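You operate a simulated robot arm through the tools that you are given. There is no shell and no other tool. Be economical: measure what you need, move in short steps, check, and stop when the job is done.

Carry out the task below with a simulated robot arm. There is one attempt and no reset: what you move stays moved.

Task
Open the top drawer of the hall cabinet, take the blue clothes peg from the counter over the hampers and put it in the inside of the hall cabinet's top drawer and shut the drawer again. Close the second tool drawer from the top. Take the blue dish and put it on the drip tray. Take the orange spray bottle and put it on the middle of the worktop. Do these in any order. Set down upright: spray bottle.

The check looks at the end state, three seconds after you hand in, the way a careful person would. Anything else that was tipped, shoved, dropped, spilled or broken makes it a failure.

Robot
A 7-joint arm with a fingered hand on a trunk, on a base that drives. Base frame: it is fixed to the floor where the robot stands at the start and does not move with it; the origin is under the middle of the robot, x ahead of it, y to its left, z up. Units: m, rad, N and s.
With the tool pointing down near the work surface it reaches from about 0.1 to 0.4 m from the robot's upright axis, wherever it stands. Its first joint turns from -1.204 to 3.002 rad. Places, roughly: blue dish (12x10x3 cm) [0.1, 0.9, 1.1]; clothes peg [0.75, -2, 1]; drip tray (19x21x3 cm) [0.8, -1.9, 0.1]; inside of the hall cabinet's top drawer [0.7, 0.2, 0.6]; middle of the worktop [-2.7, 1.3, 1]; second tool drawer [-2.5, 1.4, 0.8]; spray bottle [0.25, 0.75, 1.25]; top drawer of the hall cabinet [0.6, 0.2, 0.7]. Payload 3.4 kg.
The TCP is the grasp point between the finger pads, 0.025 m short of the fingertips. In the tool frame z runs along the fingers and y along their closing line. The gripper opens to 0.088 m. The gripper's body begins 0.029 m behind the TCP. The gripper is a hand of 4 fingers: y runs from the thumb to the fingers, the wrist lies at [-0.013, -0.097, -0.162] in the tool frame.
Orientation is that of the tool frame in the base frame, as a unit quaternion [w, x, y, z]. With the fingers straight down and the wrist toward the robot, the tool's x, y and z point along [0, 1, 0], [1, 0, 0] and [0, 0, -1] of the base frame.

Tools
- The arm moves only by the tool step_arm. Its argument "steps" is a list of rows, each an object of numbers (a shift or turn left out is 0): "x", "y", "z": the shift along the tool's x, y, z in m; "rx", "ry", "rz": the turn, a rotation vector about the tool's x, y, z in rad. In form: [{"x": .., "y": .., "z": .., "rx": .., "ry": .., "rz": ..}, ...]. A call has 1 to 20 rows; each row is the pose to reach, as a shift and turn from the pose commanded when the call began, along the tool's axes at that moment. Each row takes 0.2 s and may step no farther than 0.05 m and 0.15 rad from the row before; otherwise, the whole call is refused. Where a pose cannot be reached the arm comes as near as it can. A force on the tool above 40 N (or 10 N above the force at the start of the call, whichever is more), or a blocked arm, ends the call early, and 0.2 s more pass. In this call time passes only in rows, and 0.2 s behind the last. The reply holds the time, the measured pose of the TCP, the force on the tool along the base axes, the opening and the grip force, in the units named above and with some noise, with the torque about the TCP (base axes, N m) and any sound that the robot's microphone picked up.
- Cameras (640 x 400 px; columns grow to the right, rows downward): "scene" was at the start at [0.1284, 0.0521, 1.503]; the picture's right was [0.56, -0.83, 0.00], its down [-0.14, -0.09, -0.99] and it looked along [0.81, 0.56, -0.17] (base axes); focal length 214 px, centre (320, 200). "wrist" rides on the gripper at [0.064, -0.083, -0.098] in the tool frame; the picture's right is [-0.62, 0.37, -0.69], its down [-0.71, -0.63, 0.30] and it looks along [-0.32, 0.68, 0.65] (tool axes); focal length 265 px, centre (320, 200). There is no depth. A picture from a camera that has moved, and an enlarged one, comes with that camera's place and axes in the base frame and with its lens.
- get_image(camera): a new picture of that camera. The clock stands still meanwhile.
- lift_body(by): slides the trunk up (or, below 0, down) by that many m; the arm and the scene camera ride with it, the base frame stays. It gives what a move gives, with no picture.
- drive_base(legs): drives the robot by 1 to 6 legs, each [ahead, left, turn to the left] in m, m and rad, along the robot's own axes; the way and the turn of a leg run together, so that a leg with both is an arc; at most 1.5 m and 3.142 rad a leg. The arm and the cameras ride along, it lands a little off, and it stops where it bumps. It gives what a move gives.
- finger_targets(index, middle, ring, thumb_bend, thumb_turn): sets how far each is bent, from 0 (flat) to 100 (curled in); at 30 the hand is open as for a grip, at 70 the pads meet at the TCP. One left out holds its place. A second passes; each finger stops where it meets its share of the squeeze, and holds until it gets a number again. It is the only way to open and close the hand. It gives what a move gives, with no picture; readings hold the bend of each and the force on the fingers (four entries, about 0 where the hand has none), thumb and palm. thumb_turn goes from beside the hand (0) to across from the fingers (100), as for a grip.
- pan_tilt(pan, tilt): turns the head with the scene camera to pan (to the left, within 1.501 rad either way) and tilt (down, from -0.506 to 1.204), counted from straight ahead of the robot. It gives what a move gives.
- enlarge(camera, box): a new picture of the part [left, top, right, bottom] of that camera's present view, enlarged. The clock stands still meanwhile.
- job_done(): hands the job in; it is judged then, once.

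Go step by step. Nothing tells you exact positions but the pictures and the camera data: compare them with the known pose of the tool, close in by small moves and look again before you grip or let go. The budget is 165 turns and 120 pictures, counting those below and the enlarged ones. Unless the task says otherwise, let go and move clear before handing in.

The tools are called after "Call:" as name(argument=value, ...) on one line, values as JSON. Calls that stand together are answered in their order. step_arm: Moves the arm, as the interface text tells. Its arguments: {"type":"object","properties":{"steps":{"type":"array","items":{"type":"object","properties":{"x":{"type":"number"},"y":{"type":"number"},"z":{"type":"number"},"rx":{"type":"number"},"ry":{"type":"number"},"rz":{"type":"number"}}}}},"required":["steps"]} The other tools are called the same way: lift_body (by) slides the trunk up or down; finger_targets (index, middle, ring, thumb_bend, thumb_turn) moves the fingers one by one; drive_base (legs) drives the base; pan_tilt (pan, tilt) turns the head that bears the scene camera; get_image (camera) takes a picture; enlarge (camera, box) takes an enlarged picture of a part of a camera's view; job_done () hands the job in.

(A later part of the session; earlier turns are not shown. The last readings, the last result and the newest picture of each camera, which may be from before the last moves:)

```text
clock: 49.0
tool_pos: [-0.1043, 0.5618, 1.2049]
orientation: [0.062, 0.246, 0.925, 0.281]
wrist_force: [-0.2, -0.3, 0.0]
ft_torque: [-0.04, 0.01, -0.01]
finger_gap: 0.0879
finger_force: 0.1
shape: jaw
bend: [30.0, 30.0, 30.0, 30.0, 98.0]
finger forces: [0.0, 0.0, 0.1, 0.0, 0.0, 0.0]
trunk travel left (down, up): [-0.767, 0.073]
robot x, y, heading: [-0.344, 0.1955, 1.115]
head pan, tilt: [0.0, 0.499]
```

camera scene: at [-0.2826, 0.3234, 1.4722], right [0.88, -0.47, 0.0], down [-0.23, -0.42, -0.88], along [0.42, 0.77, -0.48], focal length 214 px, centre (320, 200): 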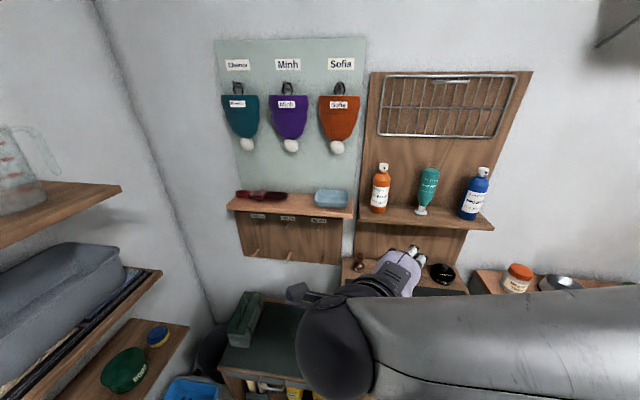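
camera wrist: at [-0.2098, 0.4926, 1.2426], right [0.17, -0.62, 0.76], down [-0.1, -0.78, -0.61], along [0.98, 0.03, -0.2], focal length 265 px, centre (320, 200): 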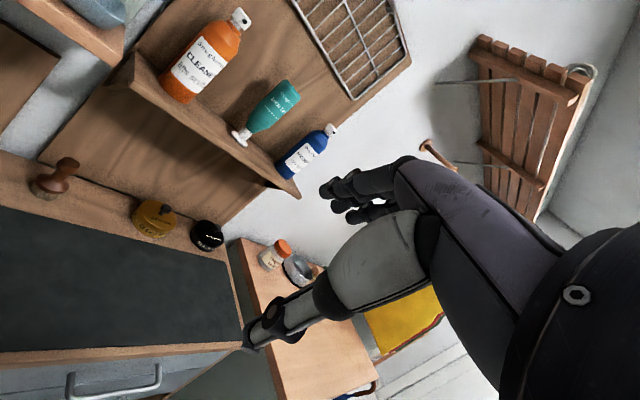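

The base got blocked again; I need to see what surrounds it.

Call:
pan_tilt(pan=1.4, tilt=1.1)

Call:
get_image(camera="scene")

Call:
pan_tilt(pan=-1.4, tilt=1.1)

Call:
get_image(camera="scene")

```text
clock: 50.5
tool_pos: [-0.1037, 0.5599, 1.2055]
orientation: [0.062, 0.247, 0.925, 0.281]
wrist_force: [0.4, -0.6, -0.3]
ft_torque: [0.02, 0.0, 0.01]
finger_gap: 0.088
finger_force: 0.1
shape: jaw
bend: [30.0, 30.0, 30.0, 30.0, 98.0]
finger forces: [0.1, 0.0, 0.1, 0.0, 0.1, 0.0]
trunk travel left (down, up): [-0.767, 0.073]
robot x, y, heading: [-0.3443, 0.203, 1.112]
head pan, tilt: [1.4, 1.1]
```

```text
88 pictures are left
camera scene: at [-0.3696, 0.2832, 1.4245], right [0.59, 0.81, 0.0], down [0.72, -0.52, -0.45], along [-0.37, 0.27, -0.89], focal length 214 px, centre (320, 200)
```

scene: 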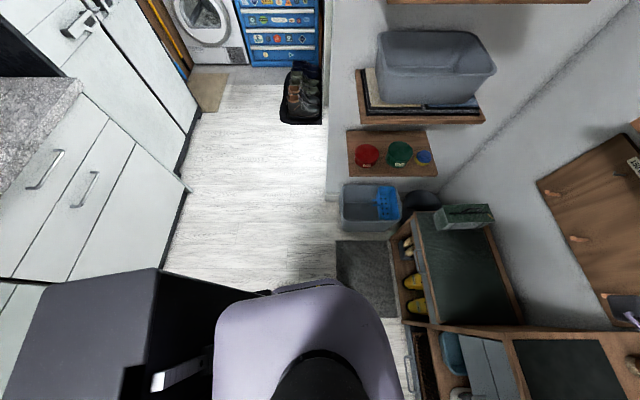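

```text
clock: 53.0
tool_pos: [-0.1047, 0.561, 1.2044]
orientation: [0.061, 0.247, 0.925, 0.281]
wrist_force: [-0.8, 0.1, 0.3]
ft_torque: [-0.02, -0.03, 0.01]
finger_gap: 0.088
finger_force: 0.1
shape: jaw
bend: [30.0, 30.0, 30.0, 30.0, 98.0]
finger forces: [0.0, 0.0, 0.0, 0.0, 0.0, 0.0]
trunk travel left (down, up): [-0.767, 0.073]
robot x, y, heading: [-0.3401, 0.1997, 1.109]
head pan, tilt: [-1.4, 1.1]
```

```text
87 pictures are left
camera scene: at [-0.258, 0.2282, 1.4245], right [-0.28, -0.96, 0.0], down [-0.85, 0.25, -0.45], along [0.44, -0.13, -0.89], focal length 214 px, centre (320, 200)
```

scene: 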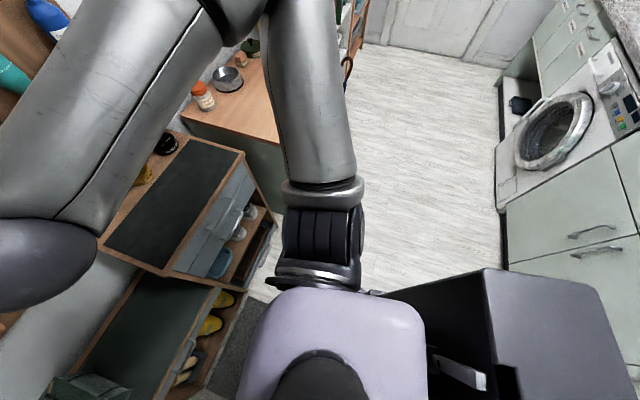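

The robot carries a long rear box that reaches the kitchen counter behind; that is what's blocking. I'll drive straight ahead first, then straighten.

Call:
drive_base(legs=[[0.12, 0, 0], [0.0, 0, -0.16]])

```text
clock: 54.3
tool_pos: [-0.1436, 0.6202, 1.2045]
orientation: [0.039, 0.169, 0.943, 0.284]
wrist_force: [0.2, -0.1, 0.8]
ft_torque: [0.01, 0.01, 0.02]
finger_gap: 0.0881
finger_force: 0.1
shape: jaw
bend: [30.0, 30.0, 30.0, 30.0, 98.0]
finger forces: [0.1, 0.1, 0.1, 0.0, 0.0, 0.0]
trunk travel left (down, up): [-0.767, 0.073]
robot x, y, heading: [-0.3167, 0.2256, 1.279]
head pan, tilt: [-1.4, 1.1]
stopped in leg 1: the robot was blocked; the commanded pose is now the measured one
```

The floor mat at front-left seems to be the obstacle (and the counter behind). I'll slide right along the wall, then straighten, then advance; and take the bottle first since it's nearer.

Call:
drive_base(legs=[[-0.04, -0.21, 0]])

Call:
drive_base(legs=[[0, 0, -0.33]])

```text
clock: 55.9
tool_pos: [0.0489, 0.5211, 1.2046]
orientation: [0.04, 0.172, 0.942, 0.285]
wrist_force: [0.5, -0.4, 0.3]
ft_torque: [0.01, -0.03, -0.05]
finger_gap: 0.0877
finger_force: 0.3
shape: jaw
bend: [30.0, 30.0, 30.0, 30.0, 98.0]
finger forces: [0.0, 0.0, 0.0, 0.0, 0.0, 0.0]
trunk travel left (down, up): [-0.767, 0.073]
robot x, y, heading: [-0.1281, 0.1263, 1.27]
head pan, tilt: [-1.4, 1.1]
```

```text
clock: 57.4
tool_pos: [0.1661, 0.4409, 1.2052]
orientation: [0.086, 0.323, 0.902, 0.275]
wrist_force: [0.6, 0.0, 1.0]
ft_torque: [-0.04, 0.01, -0.02]
finger_gap: 0.0877
finger_force: 0.0
shape: jaw
bend: [30.0, 30.0, 30.0, 30.0, 98.0]
finger forces: [0.0, 0.0, 0.0, 0.0, 0.0, 0.0]
trunk travel left (down, up): [-0.767, 0.073]
robot x, y, heading: [-0.1251, 0.1264, 0.946]
head pan, tilt: [-1.4, 1.1]
```

Now squared to the wall. I'll re-orient the hand to horizontal with a sideways closing line (thumb right), in front of the orange bottle, before advancing.

Call:
step_arm(steps=[{"x": 0.0155, "y": 0.0006, "z": 0.0054, "rx": -0.0594, "ry": -0.0594, "rz": -0.11}, {"x": 0.031, "y": 0.0012, "z": 0.0109, "rx": -0.1188, "ry": -0.1188, "rz": -0.22}, {"x": 0.0466, "y": 0.0017, "z": 0.0163, "rx": -0.1782, "ry": -0.1782, "rz": -0.33}, {"x": 0.0622, "y": 0.0023, "z": 0.0217, "rx": -0.2375, "ry": -0.2375, "rz": -0.44}, {"x": 0.0777, "y": 0.0029, "z": 0.0272, "rx": -0.2969, "ry": -0.2969, "rz": -0.55}, {"x": 0.0932, "y": 0.0035, "z": 0.0326, "rx": -0.3563, "ry": -0.3563, "rz": -0.66}, {"x": 0.1088, "y": 0.004, "z": 0.038, "rx": -0.4157, "ry": -0.4157, "rz": -0.77}, {"x": 0.1243, "y": 0.0046, "z": 0.0434, "rx": -0.4751, "ry": -0.4751, "rz": -0.88}, {"x": 0.1398, "y": 0.0052, "z": 0.0489, "rx": -0.5345, "ry": -0.5345, "rz": -0.99}, {"x": 0.1554, "y": 0.0058, "z": 0.0543, "rx": -0.5938, "ry": -0.5938, "rz": -1.1}, {"x": 0.1709, "y": 0.0063, "z": 0.0597, "rx": -0.6532, "ry": -0.6532, "rz": -1.21}, {"x": 0.1865, "y": 0.0069, "z": 0.0652, "rx": -0.7126, "ry": -0.7126, "rz": -1.32}, {"x": 0.202, "y": 0.0075, "z": 0.0706, "rx": -0.772, "ry": -0.772, "rz": -1.43}])

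Call:
get_image(camera="wrist")

Call:
pan_tilt(pan=0.2, tilt=0.6)

Call:
get_image(camera="scene")

```text
clock: 60.4
tool_pos: [0.054, 0.6026, 1.1909]
orientation: [0.613, -0.248, 0.667, 0.343]
wrist_force: [0.1, 0.3, -0.6]
ft_torque: [0.0, 0.01, -0.01]
finger_gap: 0.0877
finger_force: 0.0
shape: jaw
bend: [30.0, 30.0, 30.0, 30.0, 98.0]
finger forces: [0.1, 0.1, 0.1, 0.0, 0.0, 0.0]
trunk travel left (down, up): [-0.767, 0.073]
robot x, y, heading: [-0.1294, 0.1218, 0.944]
head pan, tilt: [-1.4, 1.1]
stopped in row 13: the arm was blocked; the commanded pose is now the measured one
```

```text
86 pictures are left
camera wrist: at [0.0452, 0.481, 1.1169], right [-0.65, -0.35, 0.68], down [0.76, -0.24, 0.61], along [-0.05, 0.91, 0.42], focal length 265 px, centre (320, 200)
```

wrist: 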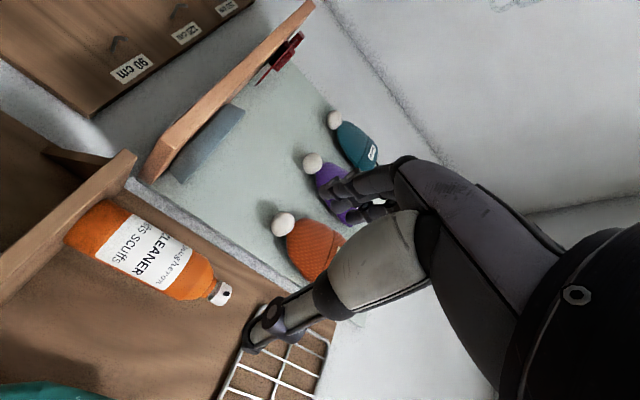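

```text
clock: 62.0
tool_pos: [0.0519, 0.6043, 1.1789]
orientation: [0.608, -0.256, 0.671, 0.337]
wrist_force: [-1.0, 0.1, 0.4]
ft_torque: [0.02, -0.02, 0.0]
finger_gap: 0.0876
finger_force: 0.1
shape: jaw
bend: [30.0, 30.0, 30.0, 30.0, 98.0]
finger forces: [0.0, 0.0, 0.0, 0.1, 0.0, 0.0]
trunk travel left (down, up): [-0.767, 0.073]
robot x, y, heading: [-0.1283, 0.1236, 0.945]
head pan, tilt: [0.201, 0.6]
```

```text
85 pictures are left
camera scene: at [-0.0471, 0.1905, 1.4185], right [0.42, -0.91, 0.0], down [-0.85, -0.39, -0.36], along [0.33, 0.15, -0.93], focal length 214 px, centre (320, 200)
```

scene: 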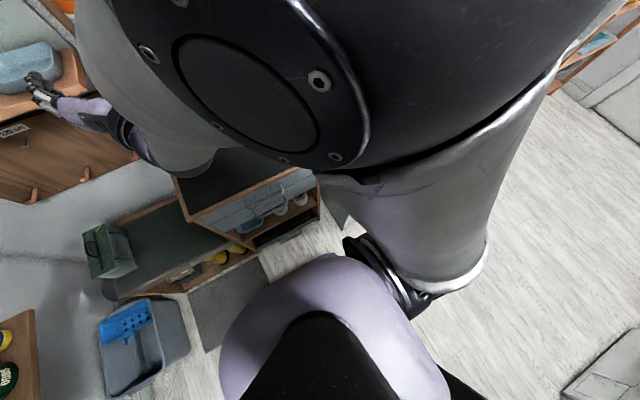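

The hand is lined up with the bottle (bottle ≈(0.197,0.797)), about 0.24 m short, but the elbow is pressing against the head. I'll relax the head, then extend the hand forward to move the elbow away.

Call:
pan_tilt(pan=-0.6, tilt=1.2)

Call:
step_arm(steps=[{"x": 0.01, "y": 0.006, "z": 0.025}, {"x": 0.02, "y": 0.012, "z": 0.05}, {"x": 0.03, "y": 0.017, "z": 0.08}])

Call:
get_image(camera="wrist")

Call:
get_image(camera="scene")

```text
clock: 63.2
tool_pos: [0.0519, 0.6037, 1.1864]
orientation: [0.61, -0.251, 0.67, 0.341]
wrist_force: [-0.8, 0.1, -0.7]
ft_torque: [0.02, 0.03, 0.0]
finger_gap: 0.0882
finger_force: 0.0
shape: jaw
bend: [30.0, 30.0, 30.0, 30.0, 98.0]
finger forces: [0.0, 0.1, 0.0, 0.0, 0.0, 0.0]
trunk travel left (down, up): [-0.767, 0.073]
robot x, y, heading: [-0.1288, 0.1257, 0.945]
head pan, tilt: [-0.6, 1.201]
```

```text
clock: 64.2
tool_pos: [0.101, 0.673, 1.1921]
orientation: [0.614, -0.223, 0.667, 0.358]
wrist_force: [-0.3, 0.3, 0.1]
ft_torque: [0.0, 0.01, 0.02]
finger_gap: 0.0878
finger_force: 0.0
shape: jaw
bend: [30.0, 30.0, 30.0, 30.0, 98.0]
finger forces: [0.0, 0.1, 0.0, 0.1, 0.0, 0.1]
trunk travel left (down, up): [-0.767, 0.073]
robot x, y, heading: [-0.1327, 0.1257, 0.94]
head pan, tilt: [-0.6, 1.201]
stopped in row 3: the arm was blocked; the commanded pose is now the measured one
```

```text
84 pictures are left
camera wrist: at [0.0875, 0.5558, 1.1116], right [-0.64, -0.37, 0.68], down [0.77, -0.28, 0.57], along [-0.02, 0.89, 0.46], focal length 265 px, centre (320, 200)
```

wrist: 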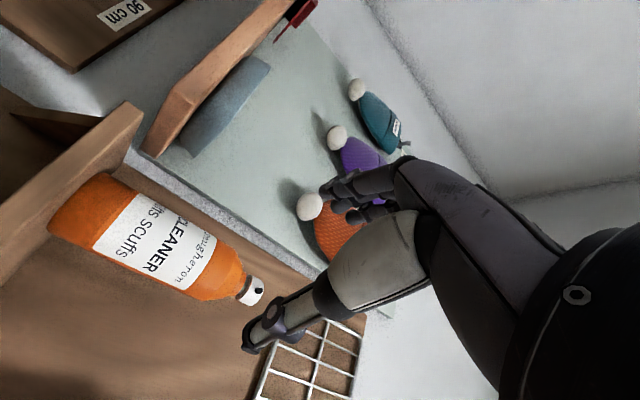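

```text
83 pictures are left
camera scene: at [-0.046, 0.1849, 1.4186], right [0.34, -0.94, 0.0], down [-0.88, -0.31, -0.36], along [0.34, 0.12, -0.93], focal length 214 px, centre (320, 200)
```

scene: 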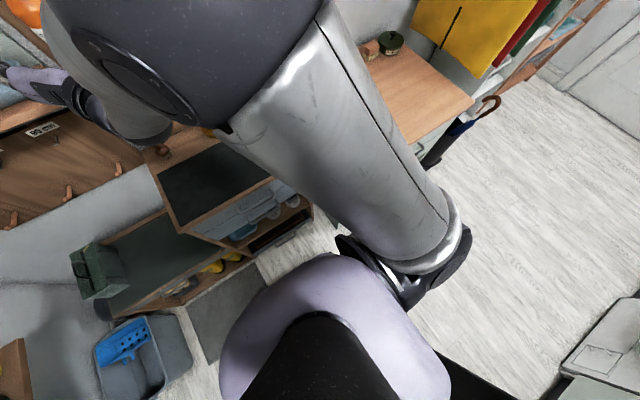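

The hand is almost on the bottle's line. I'll use the trunk to lower 4 cm and the base to advance, checking with the wrist camera.

Call:
lift_body(by=-0.04)

Call:
drive_base(legs=[[0.09, 0, 0]])

Call:
get_image(camera="wrist")

Call:
pan_tilt(pan=0.2, tilt=0.6)

Call:
get_image(camera="scene")

```text
clock: 65.0
tool_pos: [0.1014, 0.6734, 1.1507]
orientation: [0.614, -0.222, 0.668, 0.357]
wrist_force: [0.7, 0.5, -0.7]
ft_torque: [0.01, 0.01, -0.01]
finger_gap: 0.0881
finger_force: 0.0
shape: jaw
bend: [30.0, 30.0, 30.0, 30.0, 98.0]
finger forces: [0.0, 0.0, 0.1, 0.0, 0.0, 0.0]
trunk travel left (down, up): [-0.727, 0.113]
robot x, y, heading: [-0.1295, 0.1276, 0.945]
head pan, tilt: [-0.6, 1.201]
```

```text
clock: 66.1
tool_pos: [0.1551, 0.7482, 1.1508]
orientation: [0.613, -0.222, 0.669, 0.357]
wrist_force: [-0.9, 0.5, -0.1]
ft_torque: [0.0, -0.02, -0.01]
finger_gap: 0.0879
finger_force: 0.0
shape: jaw
bend: [30.0, 30.0, 30.0, 30.0, 98.0]
finger forces: [0.0, 0.0, 0.1, 0.1, 0.1, 0.1]
trunk travel left (down, up): [-0.727, 0.113]
robot x, y, heading: [-0.0762, 0.1992, 0.943]
head pan, tilt: [-0.6, 1.201]
```

```text
82 pictures are left
camera wrist: at [0.1409, 0.6299, 1.0699], right [-0.64, -0.37, 0.68], down [0.77, -0.28, 0.57], along [-0.02, 0.89, 0.46], focal length 265 px, centre (320, 200)
```

wrist: 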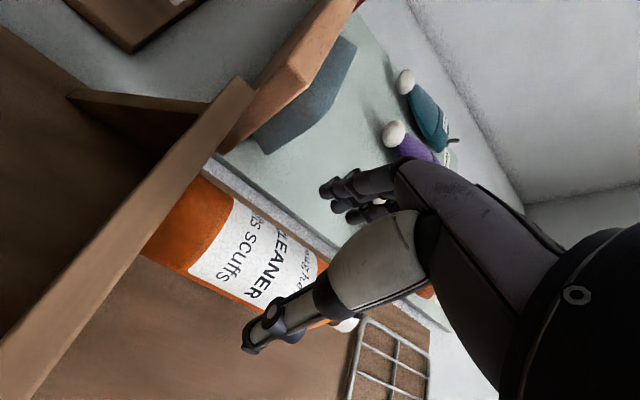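

```text
clock: 67.2
tool_pos: [0.1544, 0.747, 1.1508]
orientation: [0.613, -0.222, 0.669, 0.358]
wrist_force: [-0.2, -0.1, 0.3]
ft_torque: [0.02, 0.02, 0.04]
finger_gap: 0.0879
finger_force: 0.1
shape: jaw
bend: [30.0, 30.0, 30.0, 30.0, 98.0]
finger forces: [0.0, 0.0, 0.0, 0.0, 0.0, 0.1]
trunk travel left (down, up): [-0.727, 0.113]
robot x, y, heading: [-0.078, 0.2021, 0.945]
head pan, tilt: [0.201, 0.6]
```

```text
81 pictures are left
camera scene: at [-0.0087, 0.3205, 1.423], right [0.91, -0.41, 0.0], down [-0.23, -0.52, -0.82], along [0.34, 0.75, -0.57], focal length 214 px, centre (320, 200)
```

scene: 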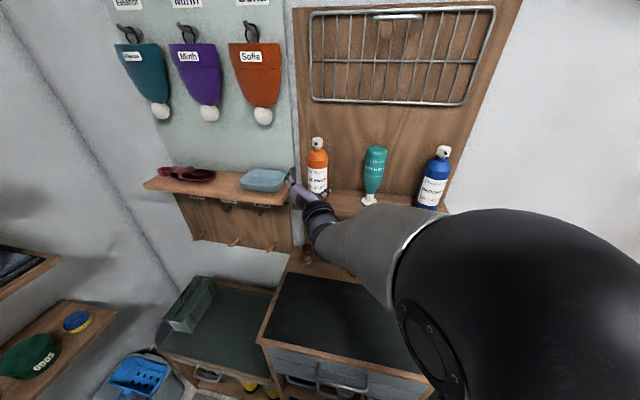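

Call:
enlarge(camera="scene", box=[240, 120, 400, 220])

```text
4.00 times, centred on (320, 170) of scene
camera zoom: at [-0.0087, 0.3205, 1.423], right [0.91, -0.41, 0.0], down [-0.23, -0.52, -0.82], along [0.34, 0.75, -0.57], focal length 858 px, centre (320, 320)
```

zoom: 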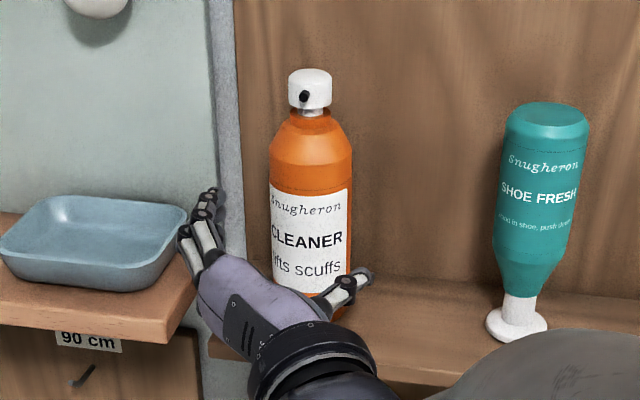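

Good alignment: fingers left, thumb right of the bottle. Advance 6 cm and look again.

Call:
drive_base(legs=[[0.055, 0, 0]])

Call:
enlarge(camera="scene", box=[220, 110, 400, 222])

```text
clock: 68.2
tool_pos: [0.187, 0.7925, 1.1501]
orientation: [0.614, -0.222, 0.669, 0.356]
wrist_force: [0.5, 0.1, -0.5]
ft_torque: [0.02, -0.01, 0.01]
finger_gap: 0.0882
finger_force: 0.1
shape: jaw
bend: [30.0, 30.0, 30.0, 30.0, 98.0]
finger forces: [0.0, 0.0, 0.0, 0.0, 0.0, 0.0]
trunk travel left (down, up): [-0.727, 0.113]
robot x, y, heading: [-0.0406, 0.2452, 0.947]
head pan, tilt: [0.201, 0.6]
```

```text
3.56 times, centred on (310, 166) of scene
camera zoom: at [0.0242, 0.3661, 1.423], right [0.91, -0.41, 0.0], down [-0.23, -0.52, -0.82], along [0.34, 0.75, -0.57], focal length 763 px, centre (356, 321)
```

zoom: 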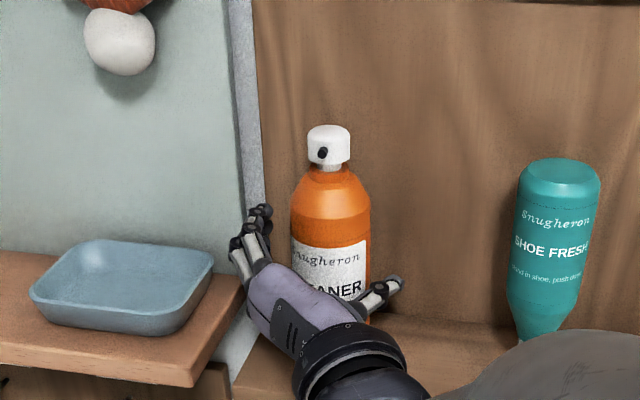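

The bottle is between the fingers and thumb. Close the hand.

Call:
finger_targets(index=70, middle=70, ring=70, thumb_bend=70)

Call:
enlarge(camera="scene", box=[220, 110, 400, 222])

```text
clock: 69.2
tool_pos: [0.186, 0.7904, 1.1531]
orientation: [0.614, -0.221, 0.668, 0.358]
wrist_force: [0.6, 2.5, 12.0]
ft_torque: [-0.09, -0.26, 0.01]
finger_gap: 0.0446
finger_force: 26.1
shape: fingers
bend: [56.0, 59.0, 55.0, 47.0, 96.0]
finger forces: [9.8, 7.5, 9.8, 0.0, 24.5, 0.0]
trunk travel left (down, up): [-0.727, 0.113]
robot x, y, heading: [-0.0434, 0.2457, 0.945]
head pan, tilt: [0.201, 0.6]
```

```text
3.56 times, centred on (310, 166) of scene
camera zoom: at [0.0224, 0.3637, 1.4234], right [0.91, -0.41, 0.0], down [-0.23, -0.51, -0.83], along [0.34, 0.75, -0.56], focal length 763 px, centre (356, 321)
```

zoom: 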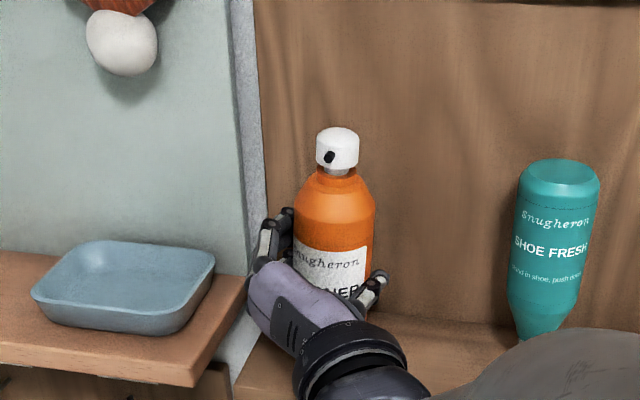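

Gripped with ~25 N. Lift with the trunk and back away from the shelf.

Call:
lift_body(by=0.06)

Call:
enlarge(camera="scene", box=[200, 100, 420, 238])

```text
clock: 70.2
tool_pos: [0.1873, 0.7912, 1.2091]
orientation: [0.614, -0.222, 0.669, 0.356]
wrist_force: [0.8, 0.1, -3.6]
ft_torque: [-0.03, 0.05, -0.02]
finger_gap: 0.0449
finger_force: 23.3
shape: fingers
bend: [58.0, 61.0, 58.0, 47.0, 92.0]
finger forces: [9.1, 6.6, 7.1, 0.1, 23.1, 0.0]
trunk travel left (down, up): [-0.787, 0.053]
robot x, y, heading: [-0.0449, 0.2433, 0.942]
head pan, tilt: [0.201, 0.6]
```

```text
2.90 times, centred on (310, 169) of scene
camera zoom: at [0.0237, 0.3655, 1.483], right [0.91, -0.41, 0.0], down [-0.23, -0.52, -0.82], along [0.34, 0.75, -0.57], focal length 622 px, centre (349, 290)
```

zoom: 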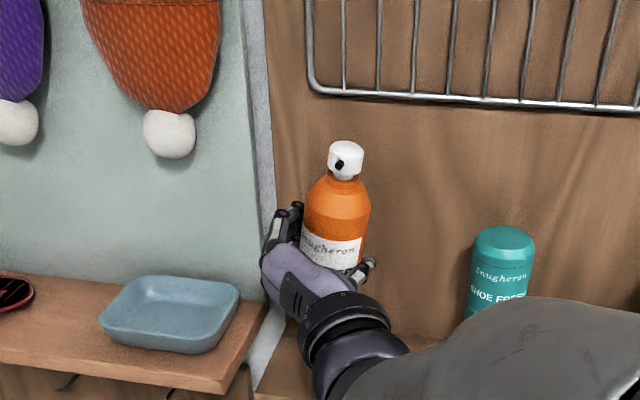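

The bottle is held (leaning slightly in the grip). Now back off, slide right a bit for turning room, then turn left toward the far worktop.

Call:
drive_base(legs=[[-0.16, 0, 0], [0, -0.12, 0]])

Call:
drive_base(legs=[[0, 0, 0.8]])

```text
clock: 72.4
tool_pos: [0.1933, 0.5918, 1.2109]
orientation: [0.613, -0.22, 0.67, 0.356]
wrist_force: [-0.1, 0.4, -2.8]
ft_torque: [0.0, 0.01, -0.02]
finger_gap: 0.0447
finger_force: 23.4
shape: fingers
bend: [58.0, 61.0, 58.0, 47.0, 92.0]
finger forces: [9.3, 6.5, 7.1, 0.0, 23.3, 0.0]
trunk travel left (down, up): [-0.787, 0.053]
robot x, y, heading: [-0.0419, 0.0414, 0.942]
head pan, tilt: [0.201, 0.6]
```

```text
clock: 74.9
tool_pos: [-0.2728, 0.5913, 1.2109]
orientation: [0.426, -0.464, 0.53, 0.567]
wrist_force: [1.0, -0.2, -2.9]
ft_torque: [-0.03, -0.02, -0.02]
finger_gap: 0.0448
finger_force: 22.7
shape: fingers
bend: [58.0, 61.0, 58.0, 47.0, 92.0]
finger forces: [9.1, 6.5, 6.9, 0.0, 22.7, 0.0]
trunk travel left (down, up): [-0.787, 0.053]
robot x, y, heading: [-0.0392, 0.044, 1.746]
head pan, tilt: [0.201, 0.6]
```

Turning works. Continue to face along the corridor and look ahead.

Call:
drive_base(legs=[[0, 0, 0.77]])

Call:
pan_tilt(pan=0.1, tilt=0.4)

Call:
get_image(camera="scene")

```text
clock: 77.4
tool_pos: [-0.5904, 0.2713, 1.2107]
orientation: [0.178, -0.63, 0.314, 0.687]
wrist_force: [-0.4, 0.0, -1.3]
ft_torque: [-0.01, 0.04, 0.01]
finger_gap: 0.0446
finger_force: 22.3
shape: fingers
bend: [58.0, 61.0, 58.0, 47.0, 92.0]
finger forces: [9.1, 6.5, 6.6, 0.0, 22.5, 0.1]
trunk travel left (down, up): [-0.787, 0.053]
robot x, y, heading: [-0.0427, 0.0383, 2.525]
head pan, tilt: [0.201, 0.6]
```

```text
clock: 78.1
tool_pos: [-0.5902, 0.2713, 1.2111]
orientation: [0.178, -0.631, 0.314, 0.687]
wrist_force: [0.4, 0.0, -2.5]
ft_torque: [0.01, 0.02, 0.0]
finger_gap: 0.0447
finger_force: 22.1
shape: fingers
bend: [58.0, 61.0, 58.0, 47.0, 92.0]
finger forces: [9.1, 6.5, 6.8, 0.0, 22.5, 0.1]
trunk travel left (down, up): [-0.787, 0.053]
robot x, y, heading: [-0.0427, 0.0447, 2.525]
head pan, tilt: [0.099, 0.4]
```

```text
76 pictures are left
camera scene: at [-0.1606, 0.1194, 1.5012], right [0.49, 0.87, 0.0], down [0.34, -0.19, -0.92], along [-0.8, 0.46, -0.39], focal length 214 px, centre (320, 200)
```

scene: 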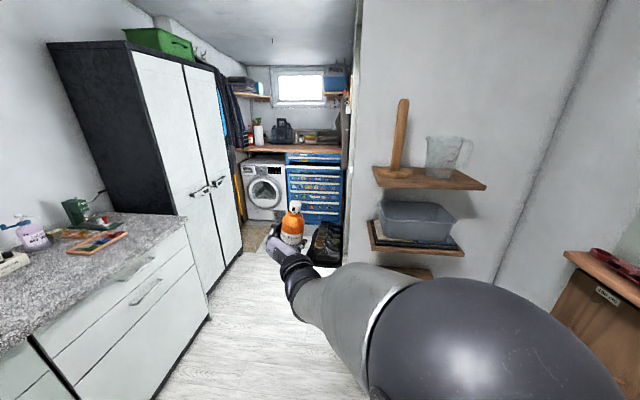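

The worktop with blue tool drawers is at the far end of the corridor, facing me. Zoom in.

Call:
enlarge(camera="scene", box=[230, 60, 370, 270])

```text
1.90 times, centred on (300, 165) of scene
camera zoom: at [-0.1606, 0.1194, 1.5012], right [0.49, 0.87, 0.0], down [0.34, -0.19, -0.92], along [-0.8, 0.46, -0.39], focal length 408 px, centre (358, 267)
```

zoom: 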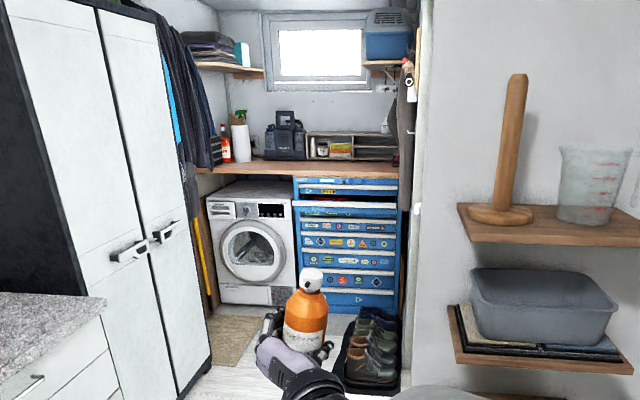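

Second tool drawer is standing open; worktop front is ≈2.8 m down the corridor, free lane centered at b≈-0.57 between mat and shoe tray. Shift left and drive ahead.

Call:
drive_base(legs=[[0, 0.56, 0], [1.2, 0, 0]])

Call:
get_image(camera="scene")

```text
clock: 87.1
tool_pos: [-1.9055, 0.5539, 1.2115]
orientation: [0.185, -0.628, 0.32, 0.685]
wrist_force: [-0.1, 1.1, -2.8]
ft_torque: [-0.05, 0.03, -0.01]
finger_gap: 0.0445
finger_force: 22.5
shape: fingers
bend: [58.0, 61.0, 58.0, 47.0, 92.0]
finger forces: [9.3, 6.3, 6.6, 0.0, 22.4, 0.1]
trunk travel left (down, up): [-0.787, 0.053]
robot x, y, heading: [-1.3621, 0.3144, 2.505]
head pan, tilt: [0.099, 0.4]
```

```text
74 pictures are left
camera scene: at [-1.4793, 0.394, 1.5013], right [0.51, 0.86, 0.0], down [0.33, -0.2, -0.92], along [-0.79, 0.47, -0.39], focal length 214 px, centre (320, 200)
```

scene: 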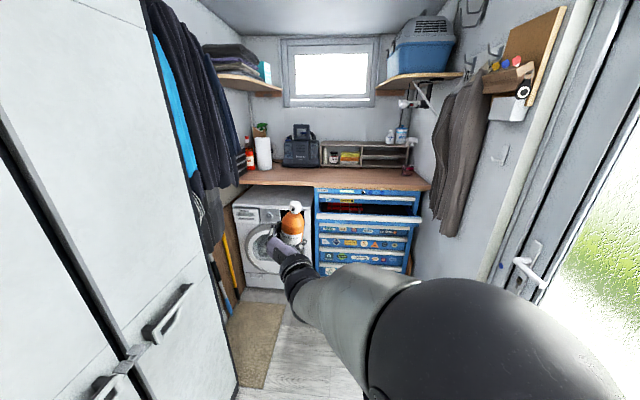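

Lane looks clear. Drive ahead another 0.55 m and look again.

Call:
drive_base(legs=[[0.55, 0, 0.015]])

Call:
get_image(camera="scene")

Call:
get_image(camera="wrist")

```text
clock: 90.2
tool_pos: [-2.3399, 0.8741, 1.2102]
orientation: [0.184, -0.628, 0.32, 0.685]
wrist_force: [0.3, 0.6, -2.2]
ft_torque: [-0.09, -0.01, 0.0]
finger_gap: 0.0445
finger_force: 22.9
shape: fingers
bend: [58.0, 61.0, 58.0, 47.0, 92.0]
finger forces: [9.1, 6.3, 6.6, 0.0, 22.6, 0.0]
trunk travel left (down, up): [-0.787, 0.053]
robot x, y, heading: [-1.7969, 0.637, 2.501]
head pan, tilt: [0.099, 0.4]
```

```text
73 pictures are left
camera scene: at [-1.9136, 0.715, 1.5013], right [0.51, 0.86, 0.0], down [0.33, -0.2, -0.92], along [-0.79, 0.47, -0.39], focal length 214 px, centre (320, 200)
```

scene: 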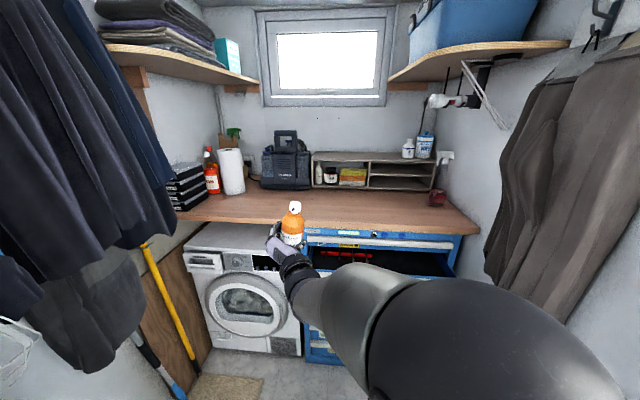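

```text
72 pictures are left
camera wrist: at [-2.222, 0.861, 1.1307], right [0.36, -0.64, 0.68], down [0.29, 0.77, 0.57], along [-0.89, -0.01, 0.46], focal length 265 px, centre (320, 200)
```

wrist: 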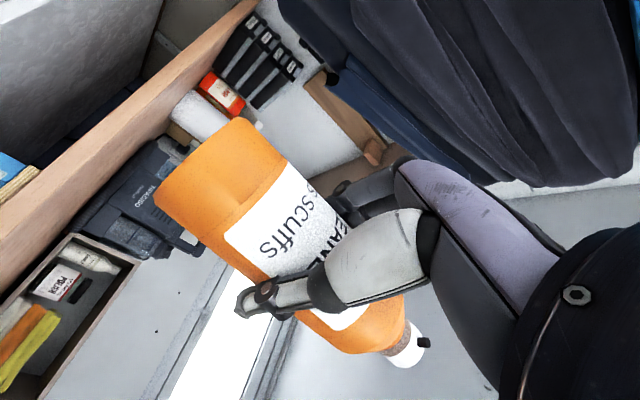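

Worktop top is at z≈1.0, front edge ≈1.0 m ahead of the axis; target for the bottle ≈(-2.78,1.27). Drive ahead 0.45 m with the bottle over the top, staying short of the open drawer.

Call:
drive_base(legs=[[0.45, 0, 0.01]])

Call:
pan_tilt(pan=0.15, tilt=0.7)

Call:
get_image(camera="scene")

Call:
get_image(camera="wrist")

```text
clock: 92.9
tool_pos: [-2.7021, 1.1273, 1.2118]
orientation: [0.179, -0.63, 0.315, 0.687]
wrist_force: [-0.8, 0.1, -2.9]
ft_torque: [0.0, 0.02, 0.0]
finger_gap: 0.0443
finger_force: 21.7
shape: fingers
bend: [58.0, 61.0, 58.0, 47.0, 92.0]
finger forces: [9.2, 6.3, 6.6, 0.0, 22.6, 0.1]
trunk travel left (down, up): [-0.787, 0.053]
robot x, y, heading: [-2.1592, 0.8979, 2.519]
head pan, tilt: [0.099, 0.4]
```

```text
clock: 93.7
tool_pos: [-2.703, 1.1279, 1.2112]
orientation: [0.18, -0.63, 0.315, 0.687]
wrist_force: [-0.9, -0.7, -2.2]
ft_torque: [-0.04, 0.01, -0.01]
finger_gap: 0.0446
finger_force: 21.7
shape: fingers
bend: [58.0, 61.0, 58.0, 47.0, 92.0]
finger forces: [9.1, 6.4, 6.6, 0.0, 22.5, 0.0]
trunk travel left (down, up): [-0.787, 0.053]
robot x, y, heading: [-2.1533, 0.9024, 2.521]
head pan, tilt: [0.15, 0.7]
```

```text
71 pictures are left
camera scene: at [-2.2684, 0.966, 1.4745], right [0.45, 0.89, 0.0], down [0.57, -0.29, -0.77], along [-0.68, 0.35, -0.64], focal length 214 px, centre (320, 200)
```

scene: 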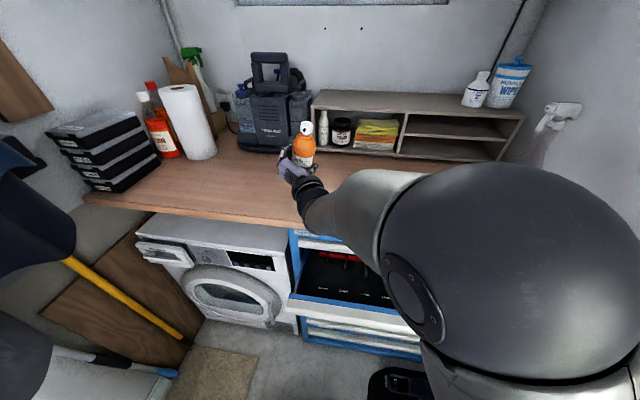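

```text
70 pictures are left
camera wrist: at [-2.5837, 1.1151, 1.1309], right [0.37, -0.63, 0.68], down [0.28, 0.77, 0.57], along [-0.89, -0.02, 0.46], focal length 265 px, centre (320, 200)
```

wrist: 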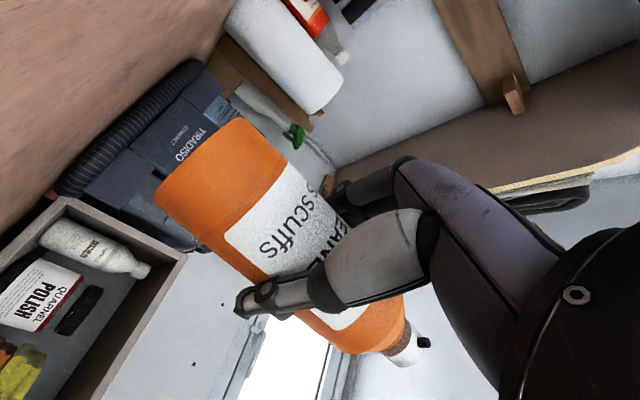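

Bottle leans ~10° to the right in the grip; I'll roll the hand -0.175 rad about its axis, ease the base forward 6 cm and extend the arm 9 cm.

Call:
drive_base(legs=[[0.06, 0, 0]])

Call:
step_arm(steps=[{"y": -0.012, "z": 0.03, "rz": -0.06}, {"y": -0.024, "z": 0.06, "rz": -0.12}, {"y": -0.035, "z": 0.09, "rz": -0.175}])

Call:
get_image(camera="wrist")

Call:
enlarge(camera="scene", box=[220, 80, 400, 200])

```text
clock: 94.7
tool_pos: [-2.7505, 1.1616, 1.2114]
orientation: [0.179, -0.631, 0.315, 0.686]
wrist_force: [-0.3, 0.9, -3.5]
ft_torque: [-0.02, 0.03, -0.01]
finger_gap: 0.0443
finger_force: 22.1
shape: fingers
bend: [58.0, 61.0, 58.0, 47.0, 92.0]
finger forces: [9.3, 6.5, 6.6, 0.0, 22.4, 0.0]
trunk travel left (down, up): [-0.787, 0.053]
robot x, y, heading: [-2.2018, 0.929, 2.525]
head pan, tilt: [0.15, 0.7]
```

```text
clock: 95.5
tool_pos: [-2.7936, 1.2561, 1.2164]
orientation: [0.234, -0.649, 0.271, 0.672]
wrist_force: [-0.3, -1.0, -1.5]
ft_torque: [-0.02, -0.01, -0.03]
finger_gap: 0.0443
finger_force: 22.3
shape: fingers
bend: [58.0, 61.0, 58.0, 47.0, 92.0]
finger forces: [9.2, 6.5, 6.6, 0.0, 22.2, 0.0]
trunk travel left (down, up): [-0.787, 0.053]
robot x, y, heading: [-2.2023, 0.9287, 2.523]
head pan, tilt: [0.15, 0.7]
```

```text
69 pictures are left
camera wrist: at [-2.6677, 1.2505, 1.1465], right [0.3, -0.71, 0.63], down [0.23, 0.7, 0.68], along [-0.93, -0.06, 0.37], focal length 265 px, centre (320, 200)
```

wrist: 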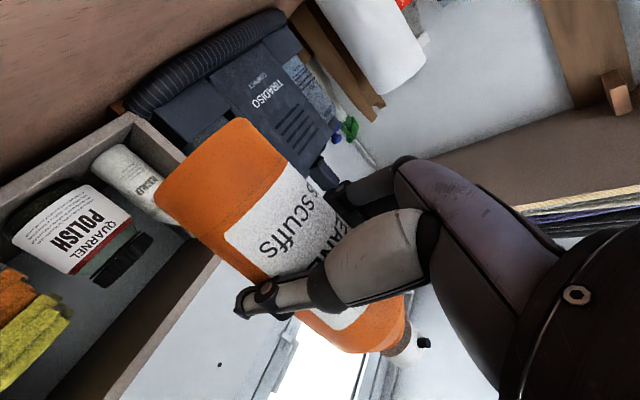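

```text
3.33 times, centred on (310, 140) of scene
camera zoom: at [-2.3172, 1.0012, 1.4743], right [0.45, 0.89, 0.0], down [0.58, -0.29, -0.76], along [-0.68, 0.35, -0.65], focal length 715 px, centre (353, 400)
```

zoom: 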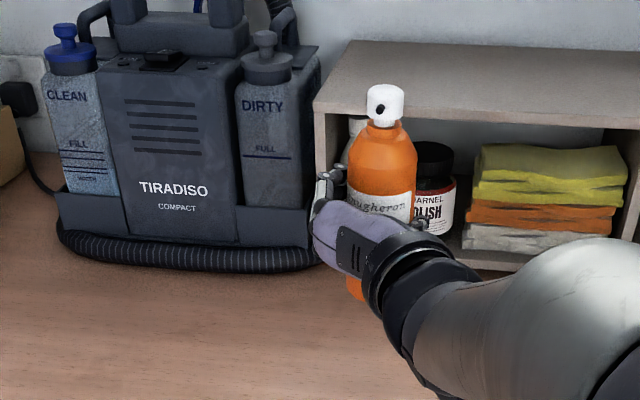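

Bottle now looks vertical at a good mid-worktop spot. Lower with the trunk.

Call:
lift_body(by=-0.11)

Call:
enlarge(camera="scene", box=[220, 80, 400, 200])

Call:
get_image(camera="wrist")

```text
clock: 96.6
tool_pos: [-2.7908, 1.2606, 1.1368]
orientation: [0.239, -0.638, 0.271, 0.68]
wrist_force: [2.1, -6.5, 10.4]
ft_torque: [-0.66, -1.95, -0.88]
finger_gap: 0.0443
finger_force: 22.5
shape: fingers
bend: [58.0, 62.0, 58.0, 47.0, 92.0]
finger forces: [9.4, 6.4, 6.5, 0.0, 22.3, 0.1]
trunk travel left (down, up): [-0.697, 0.143]
robot x, y, heading: [-2.2007, 0.9324, 2.523]
head pan, tilt: [0.15, 0.7]
stopped: the force on the tool passed its limit at 61 N (the readings are from after the stop); the commanded pose is now the measured one
```

```text
3.33 times, centred on (310, 140) of scene
camera zoom: at [-2.3143, 0.9983, 1.3846], right [0.45, 0.89, 0.0], down [0.57, -0.29, -0.77], along [-0.68, 0.35, -0.64], focal length 715 px, centre (353, 400)
```

zoom: 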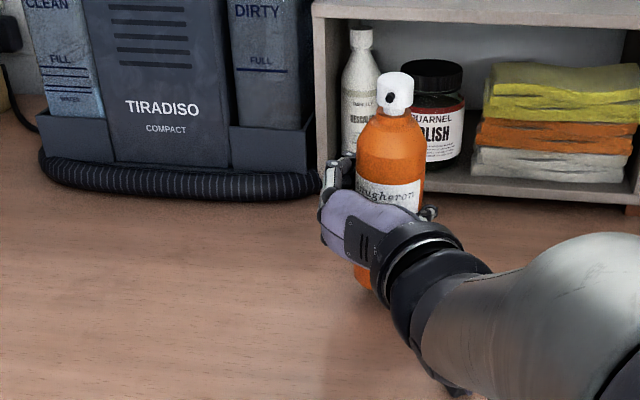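

```text
66 pictures are left
camera wrist: at [-2.6676, 1.2554, 1.0637], right [0.31, -0.73, 0.61], down [0.25, 0.69, 0.68], along [-0.92, -0.06, 0.39], focal length 265 px, centre (320, 200)
```

wrist: 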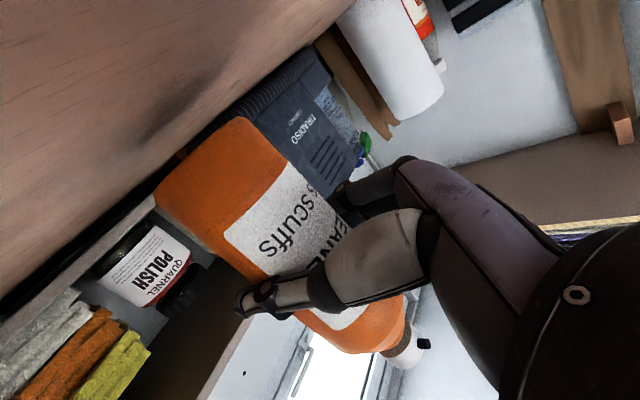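

The stop was the bottle standing on the worktop (its surface triangulates to z≈1.065). The bottle looks upright; open the hand.

Call:
finger_targets(index=30, middle=30, ring=30, thumb_bend=30)

Call:
enlarge(camera="scene", box=[220, 80, 400, 200])

```text
clock: 97.6
tool_pos: [-2.7908, 1.261, 1.1362]
orientation: [0.239, -0.639, 0.27, 0.68]
wrist_force: [-2.1, 1.1, 15.2]
ft_torque: [-0.03, -2.01, 0.07]
finger_gap: 0.0848
finger_force: 0.0
shape: fingers
bend: [30.0, 30.0, 30.0, 30.0, 97.0]
finger forces: [0.0, 0.0, 0.0, 0.0, 0.0, 0.0]
trunk travel left (down, up): [-0.697, 0.143]
robot x, y, heading: [-2.2025, 0.9336, 2.525]
head pan, tilt: [0.15, 0.7]
```

```text
3.33 times, centred on (310, 140) of scene
camera zoom: at [-2.3144, 0.9985, 1.3851], right [0.45, 0.89, 0.0], down [0.57, -0.29, -0.77], along [-0.68, 0.35, -0.64], focal length 715 px, centre (353, 400)
```

zoom: 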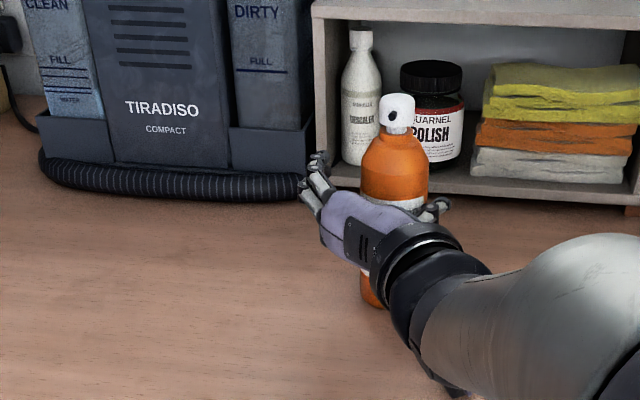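

The bottle stands upright on its own; the hand itself was touching the top. Raise slightly and back straight out.

Call:
lift_body(by=0.02)

Call:
drive_base(legs=[[-0.15, 0, 0]])

Call:
get_image(camera="scene")

Call:
get_image(camera="wrist")

```text
clock: 98.2
tool_pos: [-2.7923, 1.2619, 1.1534]
orientation: [0.239, -0.64, 0.271, 0.678]
wrist_force: [0.7, 0.1, 0.6]
ft_torque: [-0.01, -0.01, 0.02]
finger_gap: 0.0849
finger_force: 0.0
shape: fingers
bend: [30.0, 30.0, 30.0, 30.0, 97.0]
finger forces: [0.0, 0.0, 0.1, 0.0, 0.0, 0.0]
trunk travel left (down, up): [-0.717, 0.123]
robot x, y, heading: [-2.2022, 0.9319, 2.523]
head pan, tilt: [0.15, 0.7]
```

```text
clock: 99.6
tool_pos: [-2.6719, 1.1732, 1.1542]
orientation: [0.237, -0.64, 0.271, 0.679]
wrist_force: [0.9, -0.3, 0.4]
ft_torque: [-0.01, 0.0, 0.0]
finger_gap: 0.0846
finger_force: 0.1
shape: fingers
bend: [30.0, 30.0, 30.0, 30.0, 97.0]
finger forces: [0.0, 0.0, 0.1, 0.0, 0.1, 0.0]
trunk travel left (down, up): [-0.717, 0.123]
robot x, y, heading: [-2.0795, 0.8474, 2.531]
head pan, tilt: [0.15, 0.7]
```

```text
64 pictures are left
camera scene: at [-2.1936, 0.9124, 1.4049], right [0.45, 0.89, 0.0], down [0.57, -0.29, -0.77], along [-0.68, 0.34, -0.64], focal length 214 px, centre (320, 200)
```

scene: 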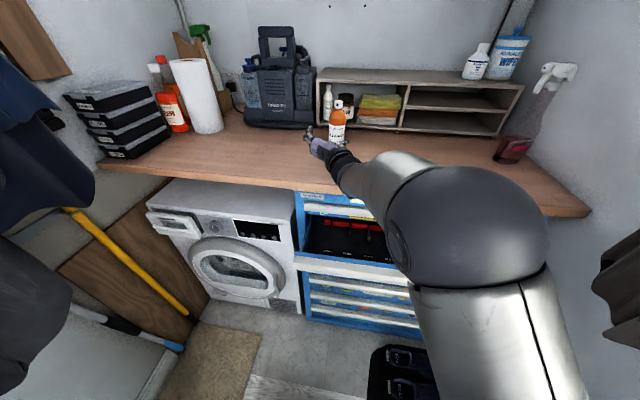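

```text
63 pictures are left
camera wrist: at [-2.547, 1.1679, 1.082], right [0.31, -0.72, 0.62], down [0.24, 0.69, 0.68], along [-0.92, -0.06, 0.39], focal length 265 px, centre (320, 200)
```

wrist: 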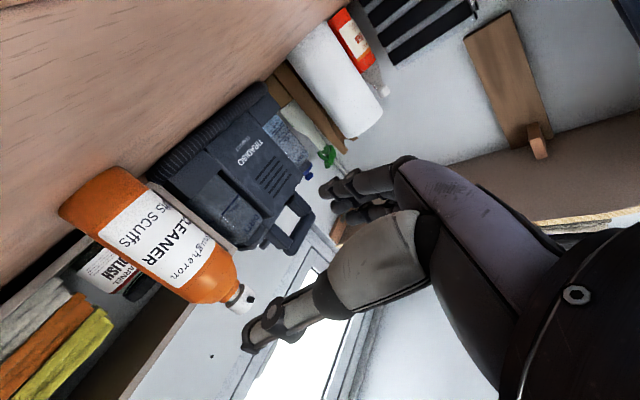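

Bottle stands on the mid worktop. Next the second tool drawer: its front's left top corner is ≈(-2.57,1.02,0.85). I'll back up, close the hand, move it right to the drawer's centre and lower.

Call:
drive_base(legs=[[-0.32, 0, -0.01]])

Call:
finger_targets(index=85, middle=85, ring=85, thumb_bend=70)

Call:
step_arm(steps=[{"y": -0.045}, {"y": -0.09}, {"y": -0.135}, {"y": -0.18}, {"y": -0.22}, {"y": -0.26}])

Call:
lift_body(by=-0.31)

Call:
get_image(camera="scene")

Call:
get_image(camera="wrist")

```text
clock: 101.8
tool_pos: [-2.4027, 0.9938, 1.1551]
orientation: [0.243, -0.638, 0.276, 0.677]
wrist_force: [1.0, 0.5, 0.5]
ft_torque: [-0.02, 0.0, 0.01]
finger_gap: 0.0849
finger_force: 0.1
shape: fingers
bend: [30.0, 30.0, 30.0, 30.0, 97.0]
finger forces: [0.1, 0.1, 0.1, 0.1, 0.0, 0.0]
trunk travel left (down, up): [-0.717, 0.123]
robot x, y, heading: [-1.8166, 0.6543, 2.511]
head pan, tilt: [0.15, 0.7]
```

```text
clock: 102.8
tool_pos: [-2.4036, 0.995, 1.1543]
orientation: [0.242, -0.638, 0.276, 0.677]
wrist_force: [0.0, -0.3, -0.3]
ft_torque: [0.03, -0.02, 0.01]
finger_gap: 0.0055
finger_force: 0.1
shape: fingers
bend: [84.0, 85.0, 85.0, 66.0, 97.0]
finger forces: [0.0, 0.0, 0.0, 0.0, 0.0, 0.0]
trunk travel left (down, up): [-0.717, 0.123]
robot x, y, heading: [-1.8199, 0.654, 2.509]
head pan, tilt: [0.15, 0.7]
```

```text
clock: 104.2
tool_pos: [-2.2238, 1.1866, 1.1379]
orientation: [0.242, -0.638, 0.276, 0.677]
wrist_force: [1.0, -0.2, 0.6]
ft_torque: [0.02, 0.01, -0.04]
finger_gap: 0.0062
finger_force: 0.0
shape: fingers
bend: [84.0, 85.0, 85.0, 66.0, 97.0]
finger forces: [0.0, 0.1, 0.0, 0.1, 0.0, 0.0]
trunk travel left (down, up): [-0.717, 0.123]
robot x, y, heading: [-1.8156, 0.6568, 2.509]
head pan, tilt: [0.15, 0.7]
```

```text
clock: 107.2
tool_pos: [-2.2249, 1.1837, 0.8286]
orientation: [0.244, -0.638, 0.275, 0.677]
wrist_force: [0.6, 0.0, -0.3]
ft_torque: [-0.01, -0.02, 0.02]
finger_gap: 0.0062
finger_force: 0.2
shape: fingers
bend: [84.0, 85.0, 85.0, 66.0, 97.0]
finger forces: [0.1, 0.0, 0.0, 0.1, 0.0, 0.0]
trunk travel left (down, up): [-0.407, 0.433]
robot x, y, heading: [-1.8196, 0.6537, 2.509]
head pan, tilt: [0.15, 0.7]
```

```text
62 pictures are left
camera scene: at [-1.9311, 0.7258, 1.0948], right [0.46, 0.89, 0.0], down [0.57, -0.3, -0.76], along [-0.68, 0.35, -0.64], focal length 214 px, centre (320, 200)
```

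scene: 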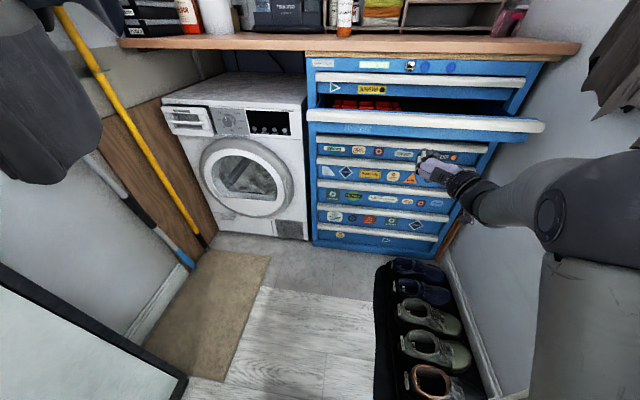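

```text
61 pictures are left
camera wrist: at [-2.1014, 1.1772, 0.7558], right [0.3, -0.73, 0.62], down [0.26, 0.68, 0.68], along [-0.92, -0.05, 0.39], focal length 265 px, centre (320, 200)
```

wrist: 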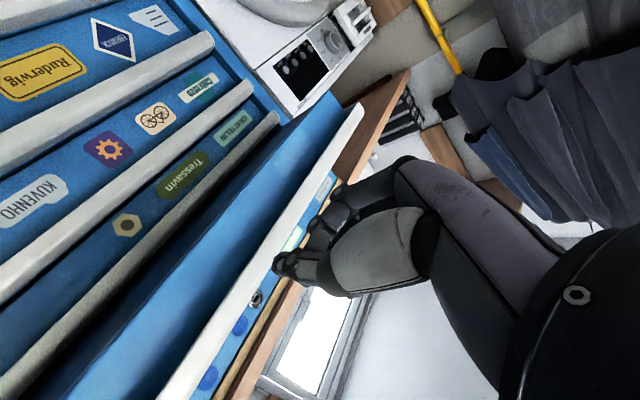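

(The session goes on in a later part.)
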